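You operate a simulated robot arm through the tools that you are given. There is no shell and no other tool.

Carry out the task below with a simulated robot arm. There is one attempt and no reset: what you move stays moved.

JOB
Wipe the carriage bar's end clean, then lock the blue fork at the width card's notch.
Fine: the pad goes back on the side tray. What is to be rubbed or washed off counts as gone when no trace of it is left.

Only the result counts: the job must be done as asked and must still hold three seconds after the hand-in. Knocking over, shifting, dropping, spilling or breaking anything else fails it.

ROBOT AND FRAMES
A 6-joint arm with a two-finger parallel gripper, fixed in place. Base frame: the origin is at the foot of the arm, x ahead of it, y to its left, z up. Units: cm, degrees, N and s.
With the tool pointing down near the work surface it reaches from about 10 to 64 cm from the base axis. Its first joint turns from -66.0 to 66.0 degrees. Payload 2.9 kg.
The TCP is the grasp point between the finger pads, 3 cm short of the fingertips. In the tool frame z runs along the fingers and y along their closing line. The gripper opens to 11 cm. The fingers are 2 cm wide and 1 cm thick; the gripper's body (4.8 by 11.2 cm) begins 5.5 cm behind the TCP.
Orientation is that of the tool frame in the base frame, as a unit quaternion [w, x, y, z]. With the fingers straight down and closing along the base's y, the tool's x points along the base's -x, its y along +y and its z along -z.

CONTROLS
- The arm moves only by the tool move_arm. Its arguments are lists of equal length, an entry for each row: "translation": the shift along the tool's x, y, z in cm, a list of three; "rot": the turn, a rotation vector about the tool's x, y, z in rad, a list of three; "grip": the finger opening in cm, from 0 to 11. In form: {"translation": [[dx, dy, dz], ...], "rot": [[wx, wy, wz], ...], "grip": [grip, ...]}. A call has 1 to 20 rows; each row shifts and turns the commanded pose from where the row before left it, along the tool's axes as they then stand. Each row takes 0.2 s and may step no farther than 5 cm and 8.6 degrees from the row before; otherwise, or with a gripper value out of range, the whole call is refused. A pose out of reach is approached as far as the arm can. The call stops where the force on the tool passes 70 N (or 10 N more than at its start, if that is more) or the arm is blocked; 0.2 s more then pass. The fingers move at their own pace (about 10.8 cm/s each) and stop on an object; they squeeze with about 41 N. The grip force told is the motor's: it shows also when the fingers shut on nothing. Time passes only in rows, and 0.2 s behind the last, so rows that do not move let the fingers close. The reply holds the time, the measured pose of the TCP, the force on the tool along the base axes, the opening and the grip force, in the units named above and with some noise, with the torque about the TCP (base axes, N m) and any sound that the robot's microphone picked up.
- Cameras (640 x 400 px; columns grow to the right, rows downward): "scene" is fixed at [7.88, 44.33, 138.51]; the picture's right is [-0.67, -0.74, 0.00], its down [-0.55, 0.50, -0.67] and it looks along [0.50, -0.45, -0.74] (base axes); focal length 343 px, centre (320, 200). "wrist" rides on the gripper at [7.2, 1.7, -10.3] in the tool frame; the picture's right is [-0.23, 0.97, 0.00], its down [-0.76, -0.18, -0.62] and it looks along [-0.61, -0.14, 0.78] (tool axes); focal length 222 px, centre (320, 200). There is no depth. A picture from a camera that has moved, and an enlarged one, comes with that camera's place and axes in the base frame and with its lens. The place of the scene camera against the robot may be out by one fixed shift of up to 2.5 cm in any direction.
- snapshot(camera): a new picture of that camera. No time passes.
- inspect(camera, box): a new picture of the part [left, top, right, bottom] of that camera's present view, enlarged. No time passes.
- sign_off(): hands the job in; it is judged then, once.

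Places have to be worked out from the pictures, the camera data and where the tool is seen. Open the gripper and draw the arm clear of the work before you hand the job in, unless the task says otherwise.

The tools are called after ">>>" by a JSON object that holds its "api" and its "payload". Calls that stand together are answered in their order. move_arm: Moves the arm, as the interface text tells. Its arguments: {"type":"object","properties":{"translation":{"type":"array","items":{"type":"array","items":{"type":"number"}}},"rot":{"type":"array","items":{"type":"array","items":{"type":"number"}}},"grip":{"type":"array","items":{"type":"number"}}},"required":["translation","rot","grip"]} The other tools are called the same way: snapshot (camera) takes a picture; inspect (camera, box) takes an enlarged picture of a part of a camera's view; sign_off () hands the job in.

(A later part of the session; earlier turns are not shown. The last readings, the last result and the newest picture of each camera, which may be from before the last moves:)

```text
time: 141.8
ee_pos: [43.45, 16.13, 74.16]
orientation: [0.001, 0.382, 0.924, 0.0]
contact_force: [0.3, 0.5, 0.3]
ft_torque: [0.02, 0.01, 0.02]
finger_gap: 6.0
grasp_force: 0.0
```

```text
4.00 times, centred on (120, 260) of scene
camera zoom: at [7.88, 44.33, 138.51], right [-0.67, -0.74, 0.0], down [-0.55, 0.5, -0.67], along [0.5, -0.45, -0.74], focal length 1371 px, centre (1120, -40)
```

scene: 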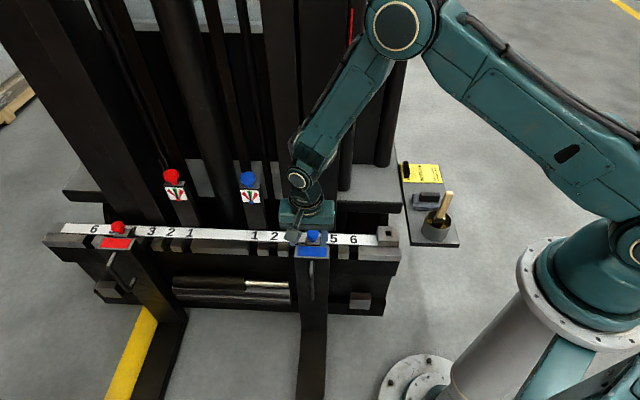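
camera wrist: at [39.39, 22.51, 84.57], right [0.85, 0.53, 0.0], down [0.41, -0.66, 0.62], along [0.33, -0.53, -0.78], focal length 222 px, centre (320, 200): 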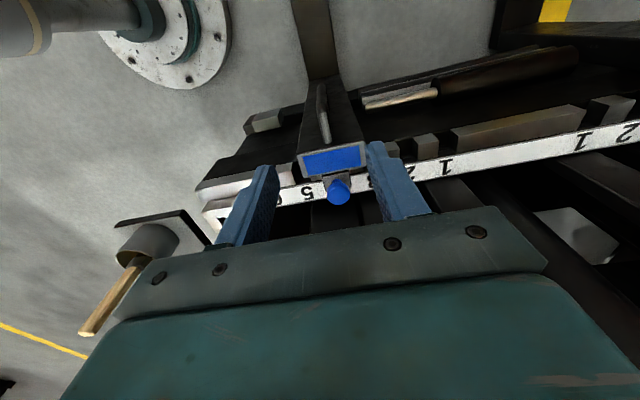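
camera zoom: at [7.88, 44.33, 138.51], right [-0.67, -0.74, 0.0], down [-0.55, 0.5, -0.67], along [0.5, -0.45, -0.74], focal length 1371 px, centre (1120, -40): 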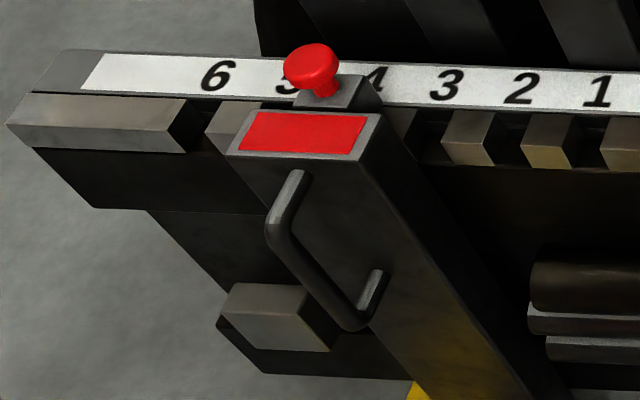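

The knob cap is about 3.5 cm across, centred near (52.1, 7.4, 58.2), with the fork's blue plate at z ≈ 56 in front of it. I'll pitch the tool 30° (wrist away from the mast) and lower in front of it to get a side-on look at the pin and block heights.

>>> {"api": "move_arm", "payload": {"translation": [[0, 0, 0], [0, 0, 0], [0, 0, 0], [0, 0, 0], [1.5, 0, 2.6], [1.5, 0, 2.6], [1.5, 0, 2.6], [1.25, 0, 2.165], [0, 0, 0]], "rot": [[0, -0.1309, 0], [0, -0.1309, 0], [0, -0.1309, 0], [0, -0.1309, 0], [0, 0, 0], [0, 0, 0], [0, 0, 0], [0, 0, 0], [0, 0, 0]], "grip": [6, 6, 6, 6, 6, 6, 6, 6, 6]}}

>>> {"api": "snapshot", "payload": {"camera": "wrist"}}

>>> {"api": "inspect", "payload": {"camera": "wrist", "box": [270, 120, 410, 240]}}

>>> {"api": "snapshot", "payload": {"camera": "scene"}}

```text
time: 143.8
ee_pos: [43.41, 16.2, 62.77]
orientation: [0.24, 0.369, 0.892, -0.099]
contact_force: [0.5, -0.1, -0.2]
ft_torque: [-0.01, -0.01, 0.01]
finger_gap: 5.99
grasp_force: 0.0
```

```text
taken
camera wrist: at [36.34, 25.43, 68.11], right [0.83, 0.55, 0.11], down [0.12, -0.37, 0.92], along [0.55, -0.75, -0.37], focal length 222 px, centre (320, 200)
```

wrist: 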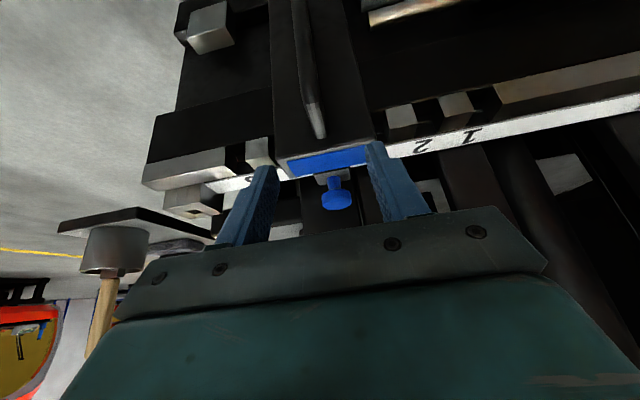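

```text
3.33 times, centred on (340, 180) of wrist
camera zoom: at [36.34, 25.43, 68.11], right [0.83, 0.55, 0.11], down [0.12, -0.37, 0.92], along [0.55, -0.75, -0.37], focal length 740 px, centre (253, 267)
```

zoom: 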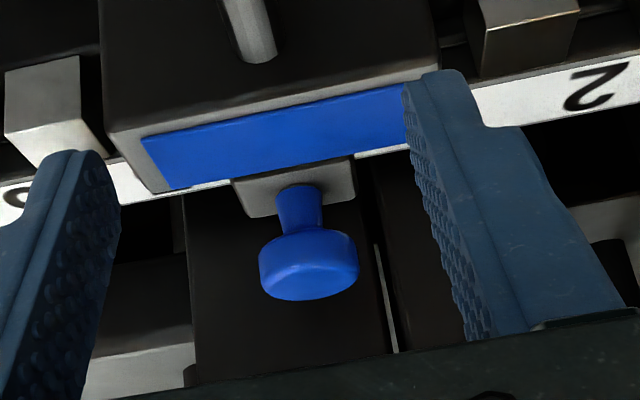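

```text
taken
```

scene: 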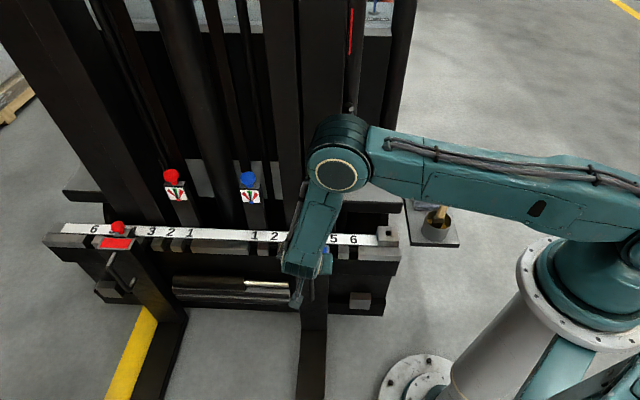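

Clear picture: block top at z ≈ 55.9, stem 1.6 cm thick, cap 3.3 cm across at z ≈ 58.3–59.5. I'll come over the knob from the front, slightly higher, with the fingers open 6 cm along the bar.

>>> {"api": "move_arm", "payload": {"translation": [[-0.75, 0, -1.3], [-3.41, -0.067, 1.967], [-3.41, -0.067, 1.967], [-3.41, -0.067, 1.967], [0, 0, 0]], "rot": [[0, 0, 0], [0, 0, 0], [0, 0, 0], [0, 0, 0], [0, 0, 0]], "grip": [6, 6, 6, 6, 6]}}

>>> {"api": "snapshot", "payload": {"camera": "wrist"}}

>>> {"api": "inspect", "payload": {"camera": "scene", "box": [280, 170, 380, 300]}}

```text
time: 145.0
ee_pos: [51.64, 7.58, 64.33]
orientation: [0.239, 0.369, 0.893, -0.098]
contact_force: [0.6, -0.6, 0.1]
ft_torque: [0.03, -0.02, 0.02]
finger_gap: 6.01
grasp_force: 0.0
```

```text
taken
camera wrist: at [44.61, 16.91, 69.65], right [0.83, 0.55, 0.11], down [0.12, -0.37, 0.92], along [0.55, -0.75, -0.37], focal length 222 px, centre (320, 200)
```

wrist: 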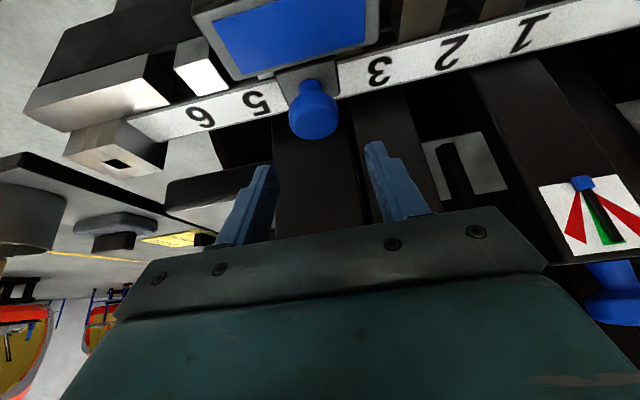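

```text
3.08 times, centred on (330, 235) of scene
camera zoom: at [7.88, 44.33, 138.51], right [-0.67, -0.74, 0.0], down [-0.55, 0.5, -0.67], along [0.5, -0.45, -0.74], focal length 1055 px, centre (289, 92)
```

zoom: 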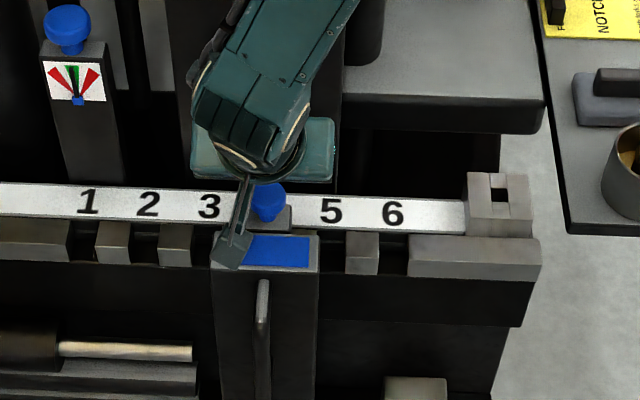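

Triangulating again, the knob is at (51.55, 7.95, 59.0), so I shift 0.2 cm in u and 0.8 cm back in n, then descend around the cap.

>>> {"api": "move_arm", "payload": {"translation": [[0.71, 0.2, -0.41], [0.75, 0, 1.3], [0.75, 0, 1.3], [0.75, 0, 1.3], [0, 0, 0]], "rot": [[0, 0, 0], [0, 0, 0], [0, 0, 0], [0, 0, 0], [0, 0, 0]], "grip": [6, 6, 6, 6, 6]}}

>>> {"api": "snapshot", "payload": {"camera": "wrist"}}

>>> {"api": "inspect", "payload": {"camera": "scene", "box": [280, 190, 350, 270]}}

```text
time: 146.2
ee_pos: [51.17, 8.33, 59.8]
orientation: [0.24, 0.369, 0.893, -0.098]
contact_force: [0.3, 0.0, -0.4]
ft_torque: [0.0, 0.02, -0.03]
finger_gap: 5.99
grasp_force: 0.0
```

```text
taken
camera wrist: at [44.16, 17.68, 65.08], right [0.83, 0.55, 0.11], down [0.12, -0.37, 0.92], along [0.55, -0.75, -0.37], focal length 222 px, centre (320, 200)
```

wrist: 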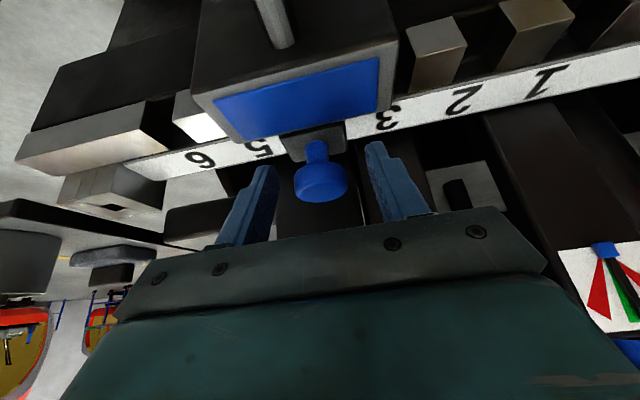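

```text
5.00 times, centred on (315, 230) of scene
camera zoom: at [7.88, 44.33, 138.51], right [-0.67, -0.74, 0.0], down [-0.55, 0.5, -0.67], along [0.5, -0.45, -0.74], focal length 1714 px, centre (345, 50)
```

zoom: 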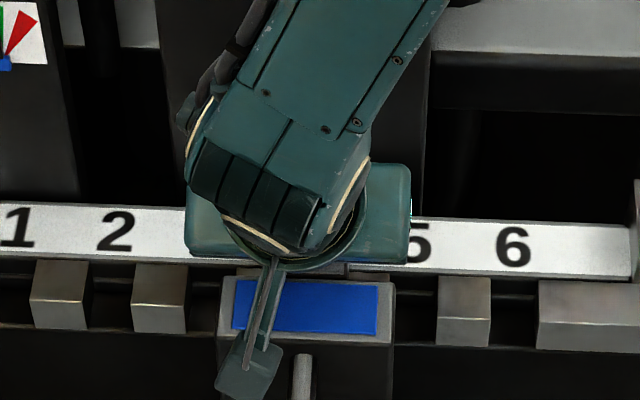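

The cap is centred between the fingers. I'll take a close look before closing.

>>> {"api": "inspect", "payload": {"camera": "wrist", "box": [230, 110, 430, 260]}}

```text
2.67 times, centred on (330, 185) of wrist
camera zoom: at [44.16, 17.68, 65.08], right [0.83, 0.55, 0.11], down [0.12, -0.37, 0.92], along [0.55, -0.75, -0.37], focal length 592 px, centre (293, 240)
```

zoom: 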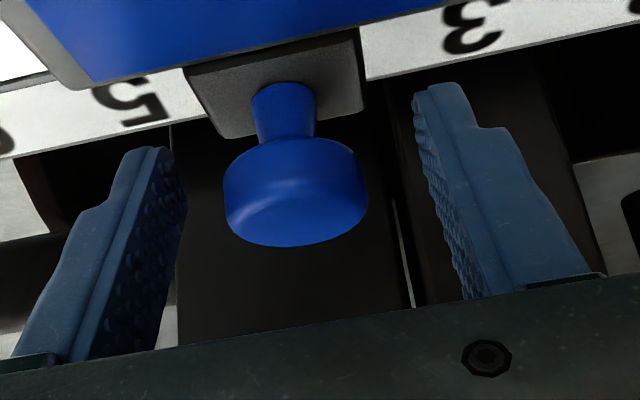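

Well aligned. I close on the cap and read the opening and forces.

>>> {"api": "move_arm", "payload": {"translation": [[0, 0, 0], [0, 0, 0], [0, 0, 0], [0, 0, 0], [0, 0, 0]], "rot": [[0, 0, 0], [0, 0, 0], [0, 0, 0], [0, 0, 0], [0, 0, 0]], "grip": [0, 0, 0, 0, 0]}}

>>> {"api": "inspect", "payload": {"camera": "wrist", "box": [230, 110, 430, 260]}}

```text
time: 147.4
ee_pos: [51.17, 8.27, 59.84]
orientation: [0.239, 0.369, 0.893, -0.1]
contact_force: [-4.5, -3.6, 0.4]
ft_torque: [-0.06, 0.11, -0.07]
finger_gap: 3.25
grasp_force: 45.2
```

```text
2.67 times, centred on (330, 185) of wrist
camera zoom: at [44.13, 17.64, 65.08], right [0.83, 0.55, 0.11], down [0.12, -0.37, 0.92], along [0.55, -0.75, -0.37], focal length 592 px, centre (293, 240)
```

zoom: 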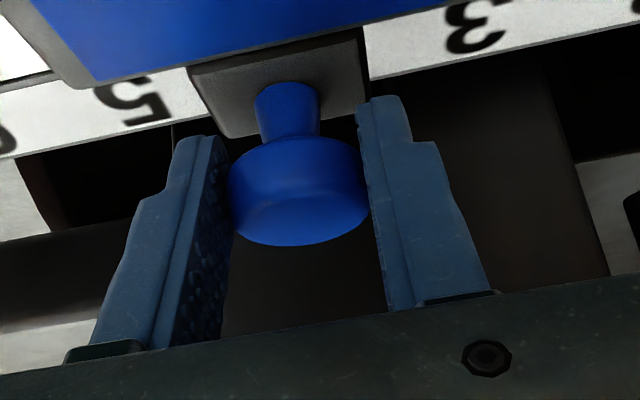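

The cap is held (3.25 cm). I pull up slowly, a little over 1 cm, watching the load.

>>> {"api": "move_arm", "payload": {"translation": [[-0.1, 0, -0.173], [-0.15, 0, -0.26], [-0.15, 0, -0.26], [-0.15, 0, -0.26], [0, 0, 0]], "rot": [[0, 0, 0], [0, 0, 0], [0, 0, 0], [0, 0, 0], [0, 0, 0]], "grip": [0, 0, 0, 0, 0]}}

>>> {"api": "inspect", "payload": {"camera": "wrist", "box": [230, 110, 430, 260]}}

```text
time: 148.6
ee_pos: [51.23, 8.32, 61.04]
orientation: [0.239, 0.369, 0.893, -0.1]
contact_force: [-5.6, -6.5, -0.7]
ft_torque: [0.05, 0.22, -0.11]
finger_gap: 3.23
grasp_force: 45.6
```

```text
2.67 times, centred on (330, 185) of wrist
camera zoom: at [44.13, 17.64, 66.23], right [0.83, 0.55, 0.11], down [0.12, -0.37, 0.92], along [0.55, -0.75, -0.37], focal length 592 px, centre (293, 240)
```

zoom: 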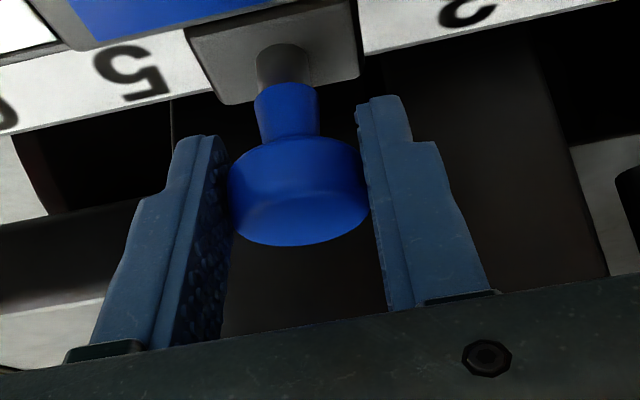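

The grey pin is coming out of the block easily (load ≈ 1 N). I keep lifting in small steps to find its top stop.

>>> {"api": "move_arm", "payload": {"translation": [[-0.15, 0, -0.26], [-0.15, 0, -0.26], [-0.15, 0, -0.26], [-0.15, 0, -0.26], [0, 0, 0]], "rot": [[0, 0, 0], [0, 0, 0], [0, 0, 0], [0, 0, 0], [0, 0, 0]], "grip": [0, 0, 0, 0, 0]}}

>>> {"api": "inspect", "payload": {"camera": "wrist", "box": [230, 110, 430, 260]}}

```text
time: 149.8
ee_pos: [51.15, 8.39, 62.19]
orientation: [0.24, 0.369, 0.892, -0.1]
contact_force: [-7.3, -5.3, -0.1]
ft_torque: [0.05, 0.24, -0.1]
finger_gap: 3.26
grasp_force: 44.8
```

```text
2.67 times, centred on (330, 185) of wrist
camera zoom: at [44.14, 17.65, 67.42], right [0.83, 0.55, 0.11], down [0.12, -0.37, 0.92], along [0.55, -0.75, -0.37], focal length 592 px, centre (293, 240)
```

zoom: 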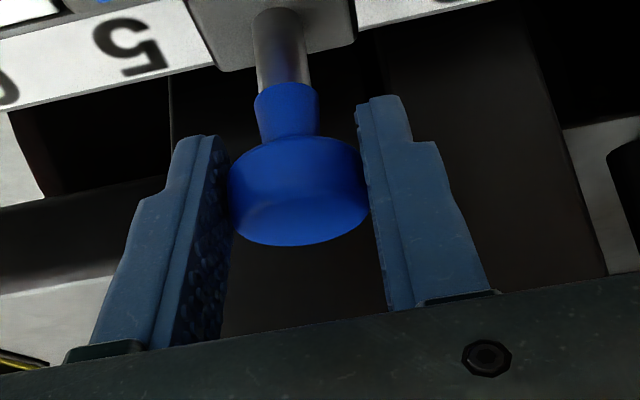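

2.4 cm up and still no stop. I continue another 1.2 cm carefully.

>>> {"api": "move_arm", "payload": {"translation": [[-0.15, 0, -0.26], [-0.15, 0, -0.26], [-0.15, 0, -0.26], [-0.15, 0, -0.26], [0, 0, 0]], "rot": [[0, 0, 0], [0, 0, 0], [0, 0, 0], [0, 0, 0], [0, 0, 0]], "grip": [0, 0, 0, 0, 0]}}

>>> {"api": "inspect", "payload": {"camera": "wrist", "box": [230, 90, 430, 260]}}

>>> {"api": "inspect", "payload": {"camera": "scene", "box": [280, 190, 350, 270]}}

```text
time: 151.0
ee_pos: [51.16, 8.25, 63.18]
orientation: [0.238, 0.368, 0.894, -0.099]
contact_force: [6.4, -5.1, -33.0]
ft_torque: [0.33, 0.35, -0.02]
finger_gap: 3.28
grasp_force: 45.0
```

```text
2.35 times, centred on (330, 175) of wrist
camera zoom: at [44.11, 17.7, 68.47], right [0.83, 0.55, 0.11], down [0.12, -0.37, 0.92], along [0.55, -0.75, -0.38], focal length 523 px, centre (296, 259)
```

zoom: 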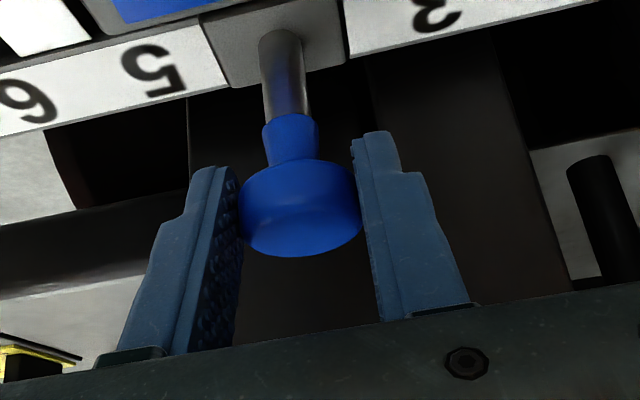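

```text
5.00 times, centred on (315, 230) of scene
camera zoom: at [7.94, 44.33, 138.5], right [-0.67, -0.74, 0.0], down [-0.55, 0.5, -0.67], along [0.5, -0.45, -0.74], focal length 1714 px, centre (345, 50)
```

zoom: 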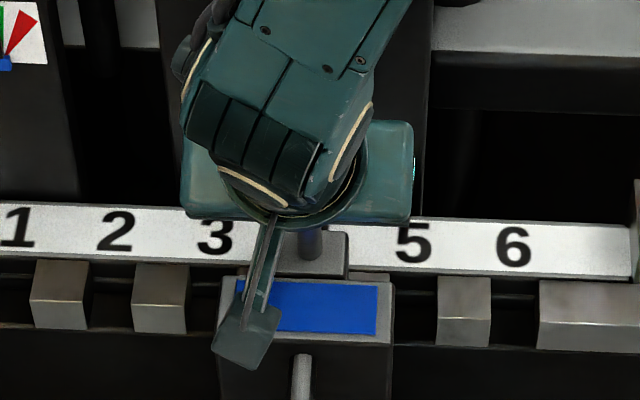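

The pin's top stop is reached (33 N at z ≈ 63.2, ~3.3 cm of travel). I ease down a little, then gently start sliding the fork toward −u (towards notch 6) and check the resistance.

>>> {"api": "move_arm", "payload": {"translation": [[0.11, 0, 0.19], [0, -0.2, 0], [0, -0.3, 0], [0, -0.3, 0], [0, 0, 0]], "rot": [[0, 0, 0], [0, 0, 0], [0, 0, 0], [0, 0, 0], [0, 0, 0]], "grip": [0, 0, 0, 0, 0]}}

>>> {"api": "snapshot", "payload": {"camera": "scene"}}

>>> {"api": "inspect", "payload": {"camera": "wrist", "box": [230, 90, 430, 260]}}

```text
time: 152.2
ee_pos: [50.69, 7.99, 63.13]
orientation: [0.24, 0.368, 0.893, -0.097]
contact_force: [-2.1, 14.0, -8.0]
ft_torque: [-0.08, -0.51, 0.34]
finger_gap: 3.26
grasp_force: 45.4
```

```text
taken
```

scene: 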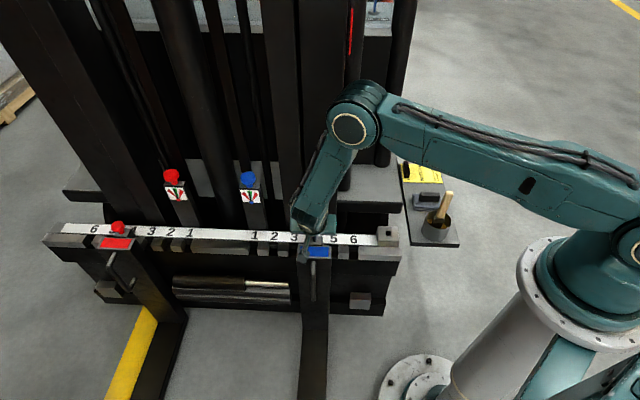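

```text
2.35 times, centred on (330, 175) of wrist
camera zoom: at [43.63, 17.26, 68.44], right [0.83, 0.55, 0.12], down [0.12, -0.37, 0.92], along [0.55, -0.74, -0.38], focal length 523 px, centre (296, 259)
```

zoom: 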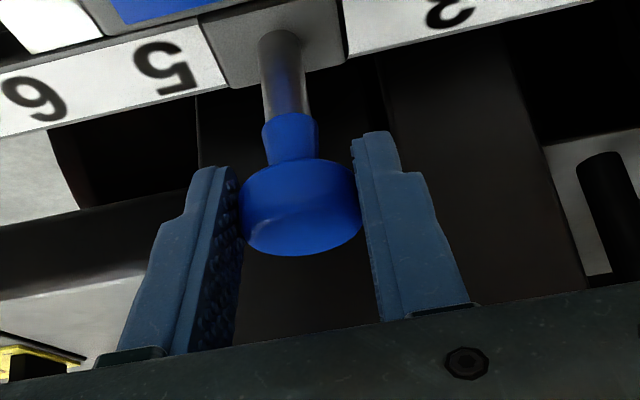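

The fork follows: the block moved with the pin, with only ~8 N drag. I continue sliding toward notch 6 at a gentle pace, checking on the way.

>>> {"api": "move_arm", "payload": {"translation": [[0, -0.3, 0], [0, -0.4, 0], [0, -0.5, 0], [0, -0.5, 0], [0, -0.5, 0], [0, -0.5, 0], [0, -0.5, 0], [0, -0.5, 0], [0, -0.5, 0], [0, -0.4, 0], [0, 0, 0]], "rot": [[0, 0, 0], [0, 0, 0], [0, 0, 0], [0, 0, 0], [0, 0, 0], [0, 0, 0], [0, 0, 0], [0, 0, 0], [0, 0, 0], [0, 0, 0], [0, 0, 0]], "grip": [0, 0, 0, 0, 0, 0, 0, 0, 0, 0, 0]}}

>>> {"api": "snapshot", "payload": {"camera": "wrist"}}

>>> {"api": "snapshot", "payload": {"camera": "scene"}}

```text
time: 154.6
ee_pos: [47.35, 4.46, 63.06]
orientation: [0.238, 0.369, 0.893, -0.098]
contact_force: [-5.6, 15.8, 2.3]
ft_torque: [0.25, 0.11, 0.15]
finger_gap: 3.24
grasp_force: 45.2
```

```text
taken
camera wrist: at [40.3, 13.87, 68.37], right [0.83, 0.55, 0.11], down [0.12, -0.37, 0.92], along [0.55, -0.75, -0.38], focal length 222 px, centre (320, 200)
```

wrist: 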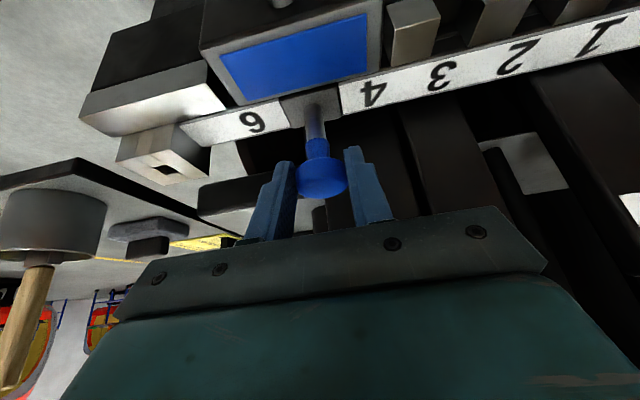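

```text
taken
```

scene: 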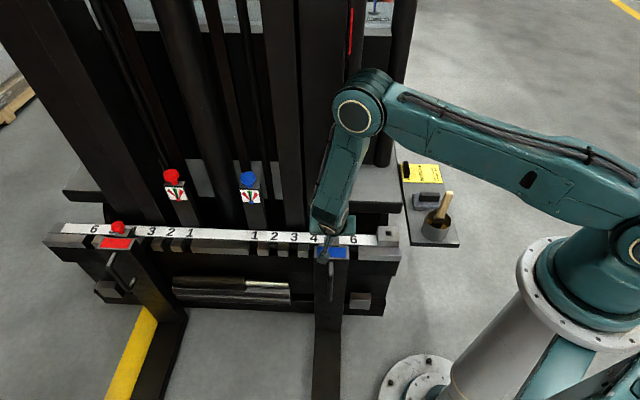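

Halfway — the fork is at 5, drag still low. I relieve the slight sideways load and continue ~6 cm toward 6.

>>> {"api": "move_arm", "payload": {"translation": [[0.07, -0.3, -0.04], [0, -0.4, 0], [0, -0.5, 0], [0, -0.5, 0], [0, -0.5, 0], [0, -0.5, 0], [0, -0.5, 0], [0, -0.5, 0], [0, -0.5, 0], [0, -0.5, 0], [0, -0.5, 0], [0, -0.5, 0], [0, -0.4, 0], [0, 0, 0]], "rot": [[0, 0, 0], [0, 0, 0], [0, 0, 0], [0, 0, 0], [0, 0, 0], [0, 0, 0], [0, 0, 0], [0, 0, 0], [0, 0, 0], [0, 0, 0], [0, 0, 0], [0, 0, 0], [0, 0, 0], [0, 0, 0]], "grip": [0, 0, 0, 0, 0, 0, 0, 0, 0, 0, 0, 0, 0, 0]}}

>>> {"api": "snapshot", "payload": {"camera": "wrist"}}

>>> {"api": "snapshot", "payload": {"camera": "scene"}}

```text
time: 157.6
ee_pos: [43.0, 0.25, 63.09]
orientation: [0.239, 0.369, 0.893, -0.098]
contact_force: [1.5, 8.7, -2.0]
ft_torque: [0.14, -0.12, 0.06]
finger_gap: 3.26
grasp_force: 45.4
```

```text
taken
camera wrist: at [35.97, 9.56, 68.39], right [0.83, 0.55, 0.11], down [0.12, -0.37, 0.92], along [0.55, -0.75, -0.37], focal length 222 px, centre (320, 200)
```

wrist: 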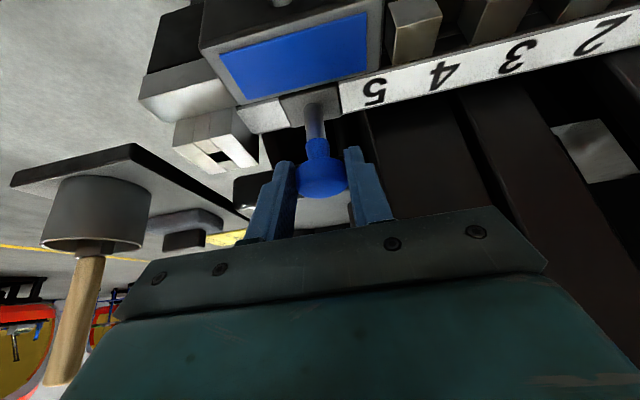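

```text
taken
```

scene: 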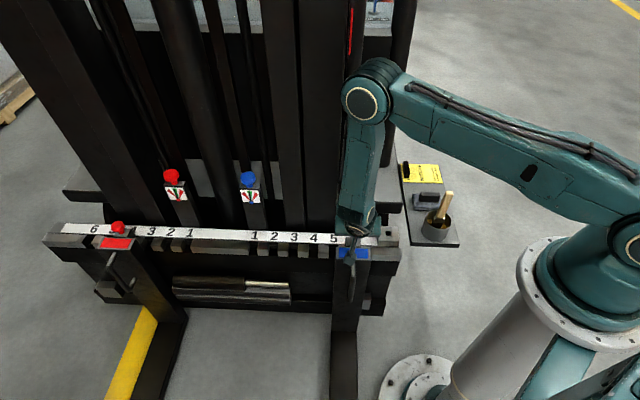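

The fork is nearly at 6. I'll enlarge to judge the remaining distance using the pointer and the notch gap.

>>> {"api": "inspect", "payload": {"camera": "wrist", "box": [190, 30, 430, 200]}}

>>> {"api": "inspect", "payload": {"camera": "scene", "box": [310, 215, 410, 285]}}

```text
2.35 times, centred on (310, 115) of wrist
camera zoom: at [35.97, 9.56, 68.39], right [0.83, 0.55, 0.11], down [0.12, -0.37, 0.92], along [0.55, -0.75, -0.37], focal length 523 px, centre (344, 400)
```

zoom: 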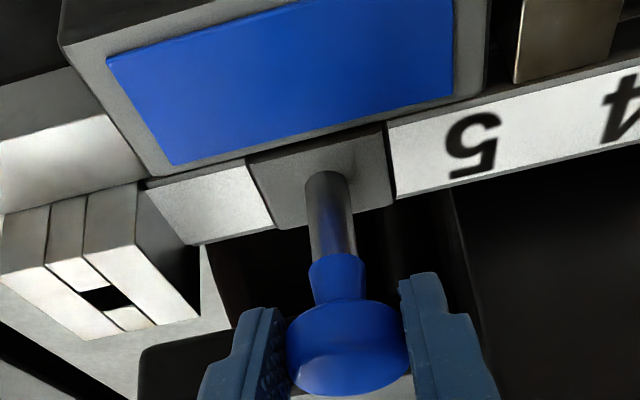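

```text
5.71 times, centred on (360, 250) of scene
camera zoom: at [7.89, 44.35, 138.5], right [-0.67, -0.74, 0.0], down [-0.55, 0.5, -0.67], along [0.5, -0.45, -0.74], focal length 1959 px, centre (91, -86)
```

zoom: 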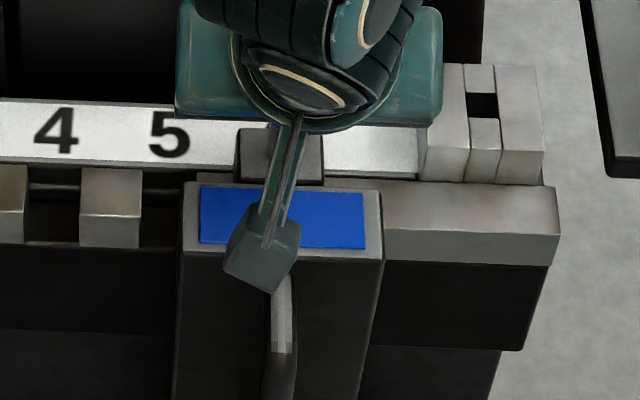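

Both the scale perspective and the TCP travel say about 0.5 cm remains. I slide that last bit.

>>> {"api": "move_arm", "payload": {"translation": [[0, -0.25, 0], [0, -0.25, 0], [0, 0, 0]], "rot": [[0, 0, 0], [0, 0, 0], [0, 0, 0]], "grip": [0, 0, 0]}}

>>> {"api": "inspect", "payload": {"camera": "scene", "box": [310, 215, 410, 285]}}

>>> {"api": "inspect", "payload": {"camera": "wrist", "box": [190, 30, 430, 200]}}

```text
time: 158.4
ee_pos: [42.7, -0.14, 62.93]
orientation: [0.239, 0.369, 0.892, -0.1]
contact_force: [2.7, 10.4, -0.6]
ft_torque: [0.16, -0.12, 0.12]
finger_gap: 3.26
grasp_force: 43.9
```

```text
5.71 times, centred on (360, 250) of scene
camera zoom: at [7.88, 44.35, 138.5], right [-0.67, -0.74, 0.0], down [-0.55, 0.5, -0.67], along [0.5, -0.45, -0.74], focal length 1959 px, centre (91, -86)
```

zoom: 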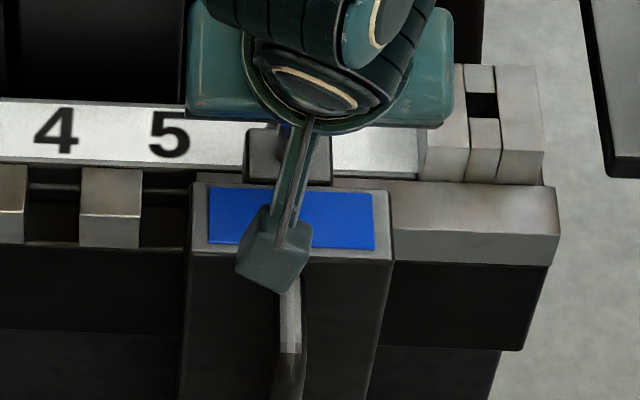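

```text
2.35 times, centred on (310, 115) of wrist
camera zoom: at [35.64, 9.23, 68.36], right [0.83, 0.55, 0.11], down [0.12, -0.37, 0.92], along [0.55, -0.75, -0.37], focal length 523 px, centre (344, 400)
```

zoom: 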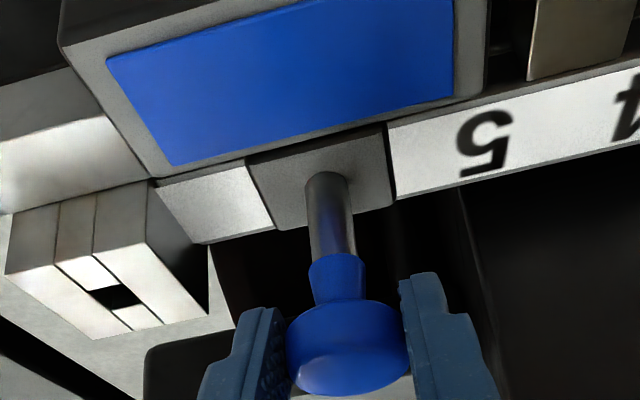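

The fork's plate is now exactly where notch 6 predicts. I lower the pin gently, watching for resistance.

>>> {"api": "move_arm", "payload": {"translation": [[0.15, 0, 0.26], [0.15, 0, 0.26], [0.15, 0, 0.26], [0, 0, 0]], "rot": [[0, 0, 0], [0, 0, 0], [0, 0, 0], [0, 0, 0]], "grip": [0, 0, 0, 0]}}

```text
time: 159.4
ee_pos: [42.62, -0.17, 62.2]
orientation: [0.239, 0.368, 0.893, -0.098]
contact_force: [0.6, 12.1, -0.9]
ft_torque: [0.04, -0.21, 0.19]
finger_gap: 3.26
grasp_force: 44.3
```

>>> {"api": "move_arm", "payload": {"translation": [[0.15, 0, 0.26], [0.15, 0, 0.26], [0.15, 0, 0.26], [0.15, 0, 0.26], [0, 0, 0]], "rot": [[0, 0, 0], [0, 0, 0], [0, 0, 0], [0, 0, 0], [0, 0, 0]], "grip": [0, 0, 0, 0, 0]}}

>>> {"api": "inspect", "payload": {"camera": "wrist", "box": [190, 60, 430, 230]}}

```text
time: 160.6
ee_pos: [42.57, -0.24, 60.97]
orientation: [0.239, 0.369, 0.893, -0.099]
contact_force: [-2.0, 10.2, -1.2]
ft_torque: [0.16, 0.0, 0.11]
finger_gap: 3.26
grasp_force: 45.2
```

```text
2.35 times, centred on (310, 145) of wrist
camera zoom: at [35.63, 9.19, 66.24], right [0.83, 0.55, 0.11], down [0.12, -0.37, 0.92], along [0.55, -0.75, -0.37], focal length 523 px, centre (344, 329)
```

zoom: 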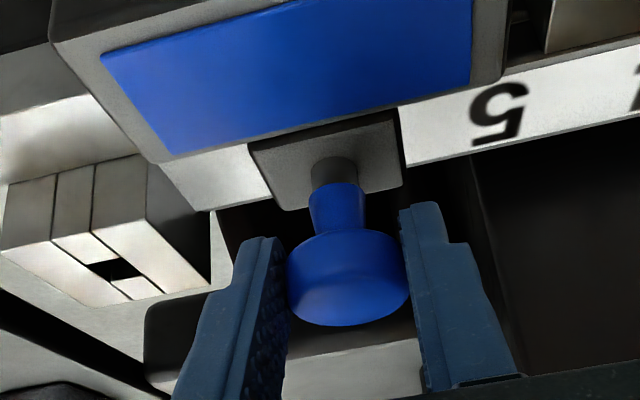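

The pin is sinking freely. About 1.1 cm remains to the original seated height; I continue down.

>>> {"api": "move_arm", "payload": {"translation": [[0.15, 0, 0.26], [0.15, 0, 0.26], [0.15, 0, 0.26], [0.12, 0, 0.21], [0, 0, 0]], "rot": [[0, 0, 0], [0, 0, 0], [0, 0, 0], [0, 0, 0], [0, 0, 0]], "grip": [0, 0, 0, 0, 0]}}

>>> {"api": "inspect", "payload": {"camera": "wrist", "box": [190, 60, 430, 230]}}

```text
time: 161.8
ee_pos: [42.65, -0.1, 59.93]
orientation: [0.239, 0.369, 0.893, -0.099]
contact_force: [-14.2, 11.3, 27.9]
ft_torque: [-0.11, -0.01, -0.02]
finger_gap: 3.26
grasp_force: 45.2
```

```text
2.35 times, centred on (310, 145) of wrist
camera zoom: at [35.65, 9.16, 65.18], right [0.83, 0.55, 0.11], down [0.12, -0.37, 0.92], along [0.55, -0.75, -0.37], focal length 523 px, centre (344, 329)
```

zoom: 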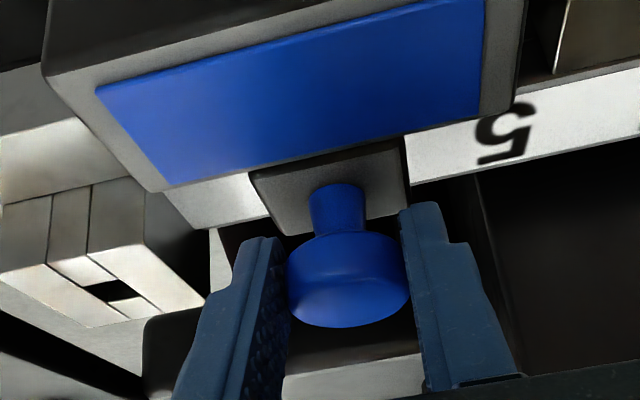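

The pin is fully seated: the blue collar rests on the block again (28 N stop). I ease the push and test the lock with a small sideways tug in each direction.

>>> {"api": "move_arm", "payload": {"translation": [[-0.08, 0, -0.13], [0, -0.25, 0], [0, 0, 0]], "rot": [[0, 0, 0], [0, 0, 0], [0, 0, 0]], "grip": [0, 0, 0]}}

>>> {"api": "move_arm", "payload": {"translation": [[0, 0.25, 0], [0, 0.25, 0], [0, 0, 0]], "rot": [[0, 0, 0], [0, 0, 0], [0, 0, 0]], "grip": [0, 0, 0]}}

```text
time: 162.6
ee_pos: [42.58, -0.31, 60.08]
orientation: [0.241, 0.368, 0.893, -0.097]
contact_force: [5.4, 7.8, -1.1]
ft_torque: [0.63, -0.21, 0.3]
finger_gap: 3.25
grasp_force: 44.7
```

```text
time: 163.4
ee_pos: [42.66, -0.28, 59.94]
orientation: [0.237, 0.369, 0.893, -0.102]
contact_force: [-3.6, -10.8, 3.1]
ft_torque: [-0.52, 0.37, -0.32]
finger_gap: 3.29
grasp_force: 45.3
```

The fork barely moved (0.1 cm) for 0.5 cm of commanded motion, which suggests it is locked. I'll tug slightly more to confirm, then return to neutral.

>>> {"api": "move_arm", "payload": {"translation": [[0, 0.2, 0], [0, 0.2, 0], [0, 0, 0]], "rot": [[0, 0, 0], [0, 0, 0], [0, 0, 0]], "grip": [0, 0, 0]}}

>>> {"api": "inspect", "payload": {"camera": "scene", "box": [310, 215, 410, 285]}}

```text
time: 164.2
ee_pos: [43.19, 0.17, 59.92]
orientation: [0.239, 0.369, 0.893, -0.099]
contact_force: [0.1, -12.5, -0.8]
ft_torque: [-0.14, 0.14, -0.1]
finger_gap: 3.26
grasp_force: 45.0
```

```text
5.71 times, centred on (360, 250) of scene
camera zoom: at [7.88, 44.31, 138.51], right [-0.67, -0.74, 0.0], down [-0.55, 0.5, -0.67], along [0.5, -0.45, -0.74], focal length 1959 px, centre (91, -86)
```

zoom: 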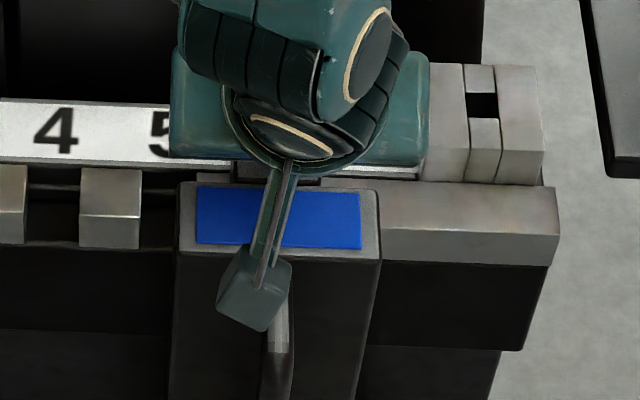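

It did follow by 0.6 cm at ~9 N with the pin down, so there is play (or the pin isn't engaged). I'll probe a bit further in the same direction to see whether it hits the notch wall.

>>> {"api": "move_arm", "payload": {"translation": [[0, 0.2, 0], [0, 0.2, 0], [0, 0, 0]], "rot": [[0, 0, 0], [0, 0, 0], [0, 0, 0]], "grip": [0, 0, 0]}}

>>> {"api": "inspect", "payload": {"camera": "wrist", "box": [190, 30, 430, 230]}}

```text
time: 165.0
ee_pos: [43.16, 0.29, 60.01]
orientation: [0.238, 0.369, 0.893, -0.104]
contact_force: [-12.3, -26.8, 3.3]
ft_torque: [-0.16, 0.33, -0.35]
finger_gap: 3.29
grasp_force: 44.5
```

```text
2.00 times, centred on (310, 130) of wrist
camera zoom: at [36.21, 9.7, 65.24], right [0.83, 0.55, 0.11], down [0.12, -0.36, 0.92], along [0.55, -0.75, -0.37], focal length 444 px, centre (340, 340)
```

zoom: 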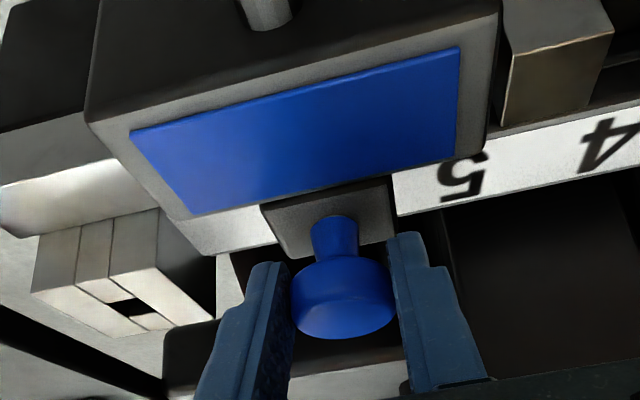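

Now it stops firmly at u ≈ 30.7 (28 N): the pin is in notch 6 and against one wall. I'll bring it back and find the other wall to centre it.

>>> {"api": "move_arm", "payload": {"translation": [[0, -0.3, 0], [0, -0.3, 0], [0, -0.3, 0], [0, -0.3, 0], [0, -0.2, 0], [0, -0.2, 0], [0, 0, 0]], "rot": [[0, 0, 0], [0, 0, 0], [0, 0, 0], [0, 0, 0], [0, 0, 0], [0, 0, 0], [0, 0, 0]], "grip": [0, 0, 0, 0, 0, 0, 0]}}

```text
time: 166.6
ee_pos: [42.29, -0.39, 60.01]
orientation: [0.239, 0.369, 0.893, -0.098]
contact_force: [6.1, 6.0, 2.0]
ft_torque: [0.01, -0.57, 0.26]
finger_gap: 3.28
grasp_force: 45.6
```

>>> {"api": "move_arm", "payload": {"translation": [[0, -0.2, 0], [0, -0.2, 0], [0, 0, 0]], "rot": [[0, 0, 0], [0, 0, 0], [0, 0, 0]], "grip": [0, 0, 0]}}

```text
time: 167.4
ee_pos: [42.09, -0.79, 59.9]
orientation: [0.239, 0.368, 0.893, -0.097]
contact_force: [12.1, 11.8, 1.1]
ft_torque: [0.23, -0.18, 0.24]
finger_gap: 3.23
grasp_force: 44.9
```

>>> {"api": "move_arm", "payload": {"translation": [[0, -0.2, 0], [0, 0, 0]], "rot": [[0, 0, 0], [0, 0, 0]], "grip": [0, 0]}}

>>> {"api": "inspect", "payload": {"camera": "scene", "box": [310, 215, 410, 285]}}

```text
time: 168.0
ee_pos: [42.12, -0.68, 60.15]
orientation: [0.242, 0.368, 0.893, -0.095]
contact_force: [15.7, 22.4, 0.6]
ft_torque: [0.63, 0.08, 0.36]
finger_gap: 3.25
grasp_force: 44.6
```

```text
5.71 times, centred on (360, 250) of scene
camera zoom: at [7.9, 44.37, 138.49], right [-0.67, -0.74, 0.0], down [-0.55, 0.5, -0.67], along [0.5, -0.45, -0.74], focal length 1959 px, centre (91, -86)
```

zoom: 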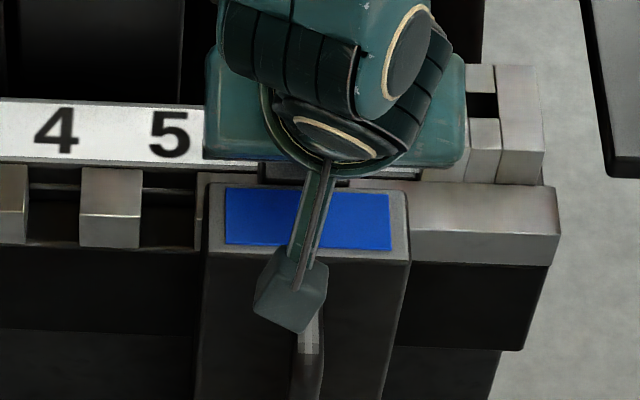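

The other wall is at u ≈ 29.25, so the notch centre is u ≈ 30.0. I centre the fork there.

>>> {"api": "move_arm", "payload": {"translation": [[0, 0.4, 0], [0, 0.4, 0], [0, 0.35, 0], [0, 0, 0]], "rot": [[0, 0, 0], [0, 0, 0], [0, 0, 0], [0, 0, 0]], "grip": [0, 0, 0, 0]}}

>>> {"api": "inspect", "payload": {"camera": "scene", "box": [310, 215, 410, 285]}}

```text
time: 169.0
ee_pos: [42.62, -0.34, 59.91]
orientation: [0.238, 0.369, 0.893, -0.1]
contact_force: [-1.2, -12.3, 3.3]
ft_torque: [-0.4, 0.39, -0.27]
finger_gap: 3.26
grasp_force: 45.0
```

```text
5.71 times, centred on (360, 250) of scene
camera zoom: at [7.88, 44.31, 138.51], right [-0.67, -0.74, 0.0], down [-0.55, 0.5, -0.67], along [0.5, -0.45, -0.74], focal length 1959 px, centre (91, -86)
```

zoom: 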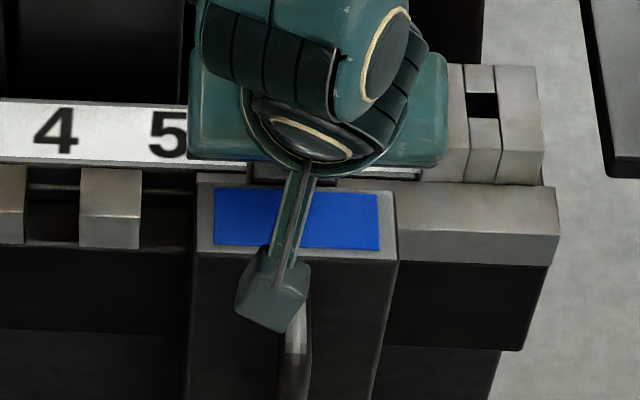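

Slightly to the −u side still (about 1.5 mm); one small correction, then I check again.

>>> {"api": "move_arm", "payload": {"translation": [[0, 0.17, 0], [0, 0, 0]], "rot": [[0, 0, 0], [0, 0, 0]], "grip": [0, 0]}}

>>> {"api": "inspect", "payload": {"camera": "scene", "box": [310, 215, 410, 285]}}

```text
time: 169.6
ee_pos: [42.83, 0.05, 60.1]
orientation: [0.239, 0.369, 0.893, -0.099]
contact_force: [1.1, -14.2, -0.9]
ft_torque: [-0.11, 0.17, -0.12]
finger_gap: 3.27
grasp_force: 44.7
```

```text
5.71 times, centred on (360, 250) of scene
camera zoom: at [7.88, 44.31, 138.51], right [-0.67, -0.74, 0.0], down [-0.55, 0.5, -0.67], along [0.5, -0.45, -0.74], focal length 1959 px, centre (91, -86)
```

zoom: 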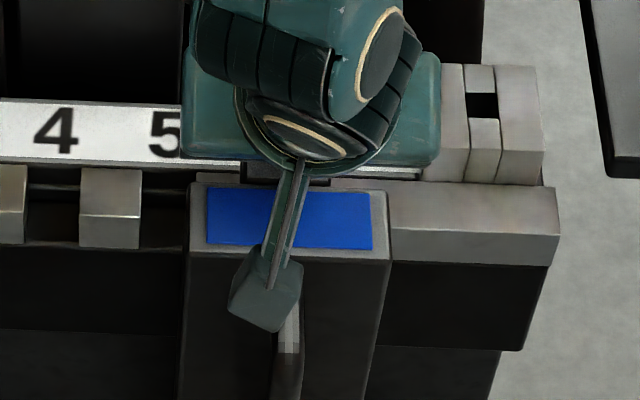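

Slight overshoot to the +u side (~2–3 mm). I nudge back gently.

>>> {"api": "move_arm", "payload": {"translation": [[0, -0.25, 0], [0, 0, 0], [0, 0, 0]], "rot": [[0, 0, 0], [0, 0, 0], [0, 0, 0]], "grip": [0, 0, 0]}}

>>> {"api": "inspect", "payload": {"camera": "scene", "box": [310, 215, 410, 285]}}

```text
time: 170.4
ee_pos: [42.7, 0.05, 60.02]
orientation: [0.241, 0.369, 0.892, -0.097]
contact_force: [9.9, -2.3, -0.7]
ft_torque: [-0.01, -0.2, 0.07]
finger_gap: 3.27
grasp_force: 45.1
```

```text
5.71 times, centred on (360, 250) of scene
camera zoom: at [7.89, 44.33, 138.51], right [-0.67, -0.74, 0.0], down [-0.55, 0.5, -0.67], along [0.5, -0.45, -0.74], focal length 1959 px, centre (91, -86)
```

zoom: 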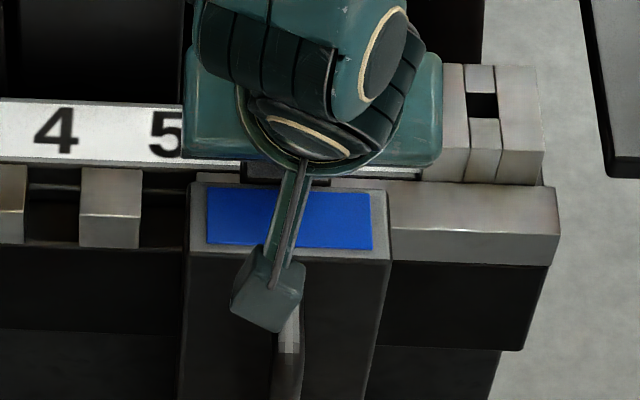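

>>> {"api": "move_arm", "payload": {"translation": [[0, -0.15, 0], [0, 0, 0], [0, 0, 0]], "rot": [[0, 0, 0], [0, 0, 0], [0, 0, 0]], "grip": [0, 0, 0]}}

>>> {"api": "inspect", "payload": {"camera": "scene", "box": [310, 215, 410, 285]}}

```text
time: 171.2
ee_pos: [42.6, -0.27, 59.99]
orientation: [0.24, 0.369, 0.893, -0.098]
contact_force: [11.3, 1.3, 0.8]
ft_torque: [0.04, -0.59, 0.2]
finger_gap: 3.25
grasp_force: 44.8
```

```text
5.71 times, centred on (360, 250) of scene
camera zoom: at [7.9, 44.33, 138.51], right [-0.67, -0.74, 0.0], down [-0.55, 0.5, -0.67], along [0.5, -0.45, -0.74], focal length 1959 px, centre (91, -86)
```

zoom: 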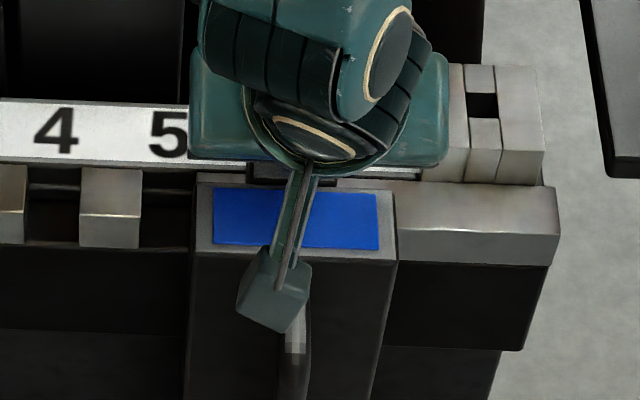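

The fork is now within ~1 mm of the notch centre and the pin is down. I press the pin lightly once more to be sure it's seated, then open the fingers.

>>> {"api": "move_arm", "payload": {"translation": [[0.075, 0, 0.13], [0, 0, 0], [-0.05, 0, -0.087], [0, 0, 0], [0, 0, 0], [0, 0, 0]], "rot": [[0, 0, 0], [0, 0, 0], [0, 0, 0], [0, 0, 0], [0, 0, 0], [0, 0, 0]], "grip": [0, 0, 0, 6, 6, 6]}}

>>> {"api": "inspect", "payload": {"camera": "wrist", "box": [190, 60, 430, 260]}}

>>> {"api": "inspect", "payload": {"camera": "scene", "box": [310, 215, 410, 285]}}

```text
time: 172.6
ee_pos: [42.45, -0.15, 59.87]
orientation: [0.239, 0.369, 0.893, -0.1]
contact_force: [0.1, -0.1, 0.0]
ft_torque: [0.01, 0.0, 0.02]
finger_gap: 5.98
grasp_force: 0.0
```

```text
2.00 times, centred on (310, 160) of wrist
camera zoom: at [35.43, 9.05, 65.2], right [0.83, 0.55, 0.11], down [0.12, -0.37, 0.92], along [0.55, -0.75, -0.37], focal length 444 px, centre (340, 280)
```

zoom: 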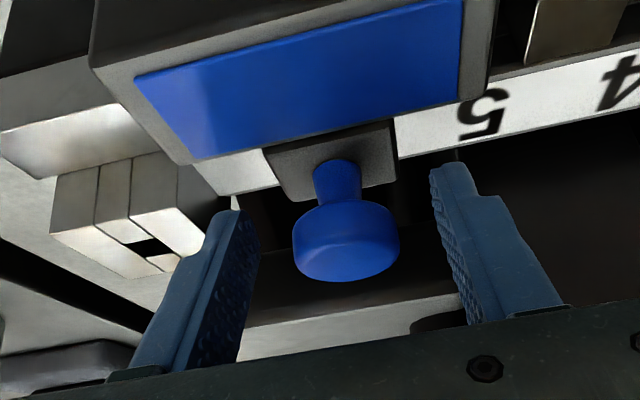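

```text
5.71 times, centred on (360, 250) of scene
camera zoom: at [7.88, 44.33, 138.51], right [-0.67, -0.74, 0.0], down [-0.55, 0.5, -0.67], along [0.5, -0.45, -0.74], focal length 1959 px, centre (91, -86)
```

zoom: 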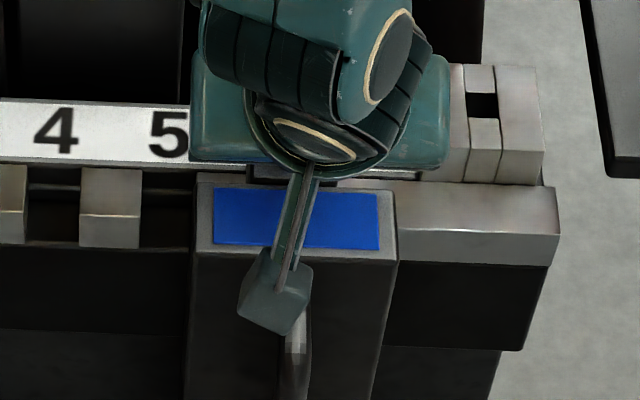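

Released cleanly; the pin stays down with its collar on the block. I rise straight up and back away, then inspect the result.

>>> {"api": "move_arm", "payload": {"translation": [[-0.5, 0, -0.866], [-1, 0, -1.732], [-1.5, 0, -2.6], [1.23, 0, -3.6], [2.6, 0, -1.5], [2.6, 0, -1.5], [2.6, 0, -1.5], [0, 0, 0]], "rot": [[0, 0, 0], [0, 0, 0], [0, 0, 0], [0, 0, 0], [0, 0, 0], [0, 0, 0], [0, 0, 0], [0, 0, 0]], "grip": [6, 6, 6, 6, 6, 6, 6, 6]}}

>>> {"api": "snapshot", "payload": {"camera": "wrist"}}

>>> {"api": "snapshot", "payload": {"camera": "scene"}}

```text
time: 174.4
ee_pos: [33.96, 8.15, 68.42]
orientation: [0.239, 0.369, 0.893, -0.099]
contact_force: [0.0, 0.7, 0.0]
ft_torque: [0.0, -0.03, 0.01]
finger_gap: 6.01
grasp_force: 0.0
```

```text
taken
camera wrist: at [26.93, 17.48, 73.72], right [0.83, 0.55, 0.11], down [0.12, -0.37, 0.92], along [0.55, -0.75, -0.37], focal length 222 px, centre (320, 200)
```

wrist: 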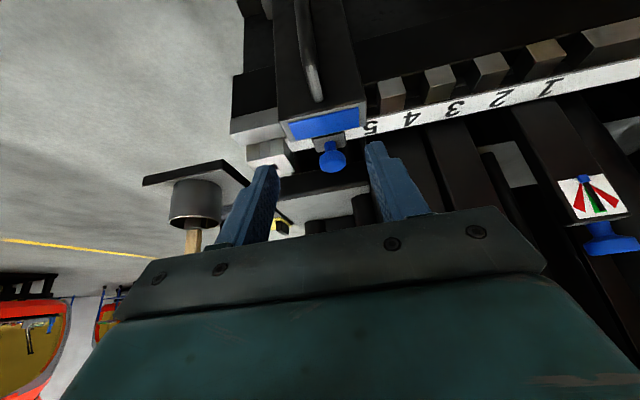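

```text
taken
```

scene: 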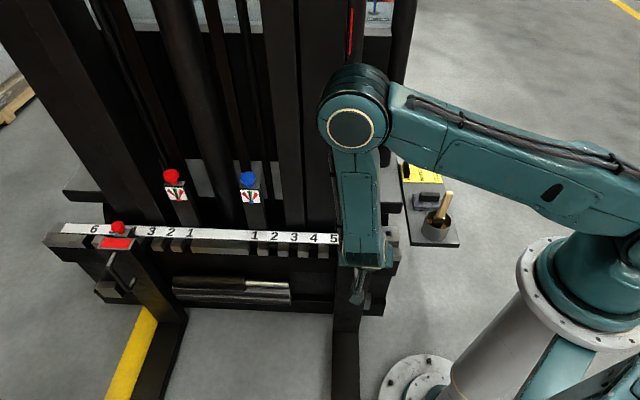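

I'll check the gauges behind the bar and the fork/pin from the current view.

>>> {"api": "inspect", "payload": {"camera": "scene", "box": [150, 160, 280, 240]}}

>>> {"api": "inspect", "payload": {"camera": "wrist", "box": [240, 60, 420, 200]}}

>>> {"api": "inspect", "payload": {"camera": "wrist", "box": [540, 150, 640, 270]}}

```text
4.92 times, centred on (215, 200) of scene
camera zoom: at [7.88, 44.33, 138.51], right [-0.67, -0.74, 0.0], down [-0.55, 0.5, -0.67], along [0.5, -0.45, -0.74], focal length 1688 px, centre (837, 200)
```

zoom: 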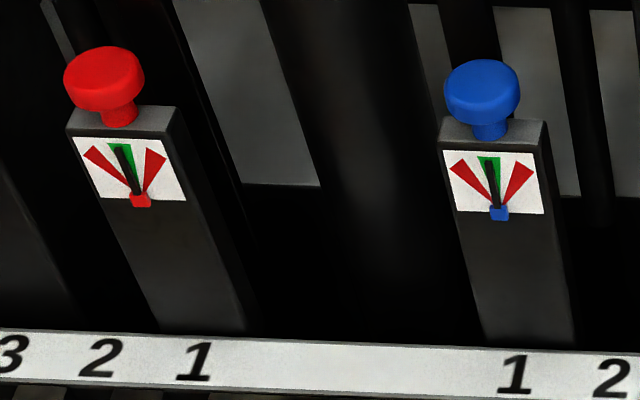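

```text
2.86 times, centred on (330, 130) of wrist
camera zoom: at [26.93, 17.48, 73.72], right [0.83, 0.55, 0.11], down [0.12, -0.37, 0.92], along [0.55, -0.75, -0.37], focal length 635 px, centre (291, 400)
```

zoom: 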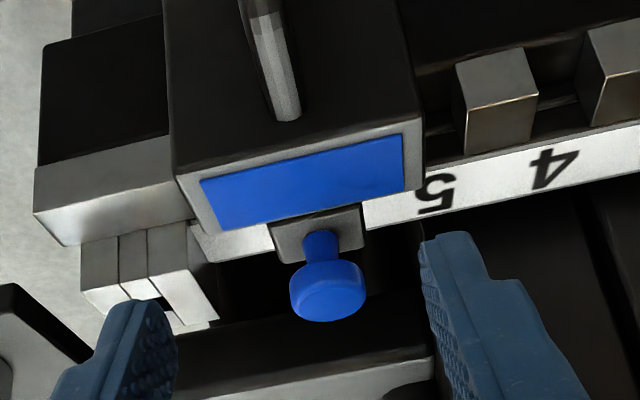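

```text
3.33 times, centred on (590, 210) of wrist
camera zoom: at [26.93, 17.48, 73.72], right [0.83, 0.55, 0.11], down [0.12, -0.37, 0.92], along [0.55, -0.75, -0.37], focal length 740 px, centre (-580, 167)
```

zoom: 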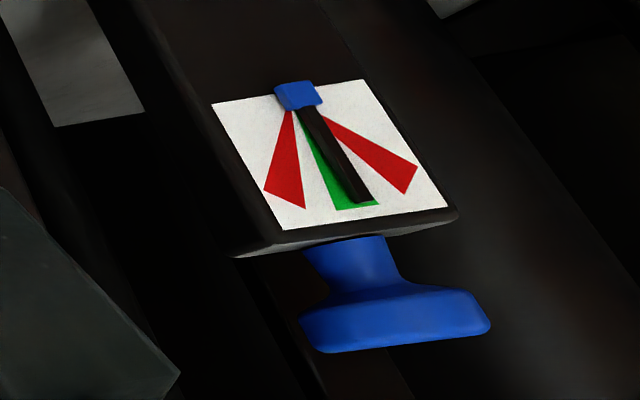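

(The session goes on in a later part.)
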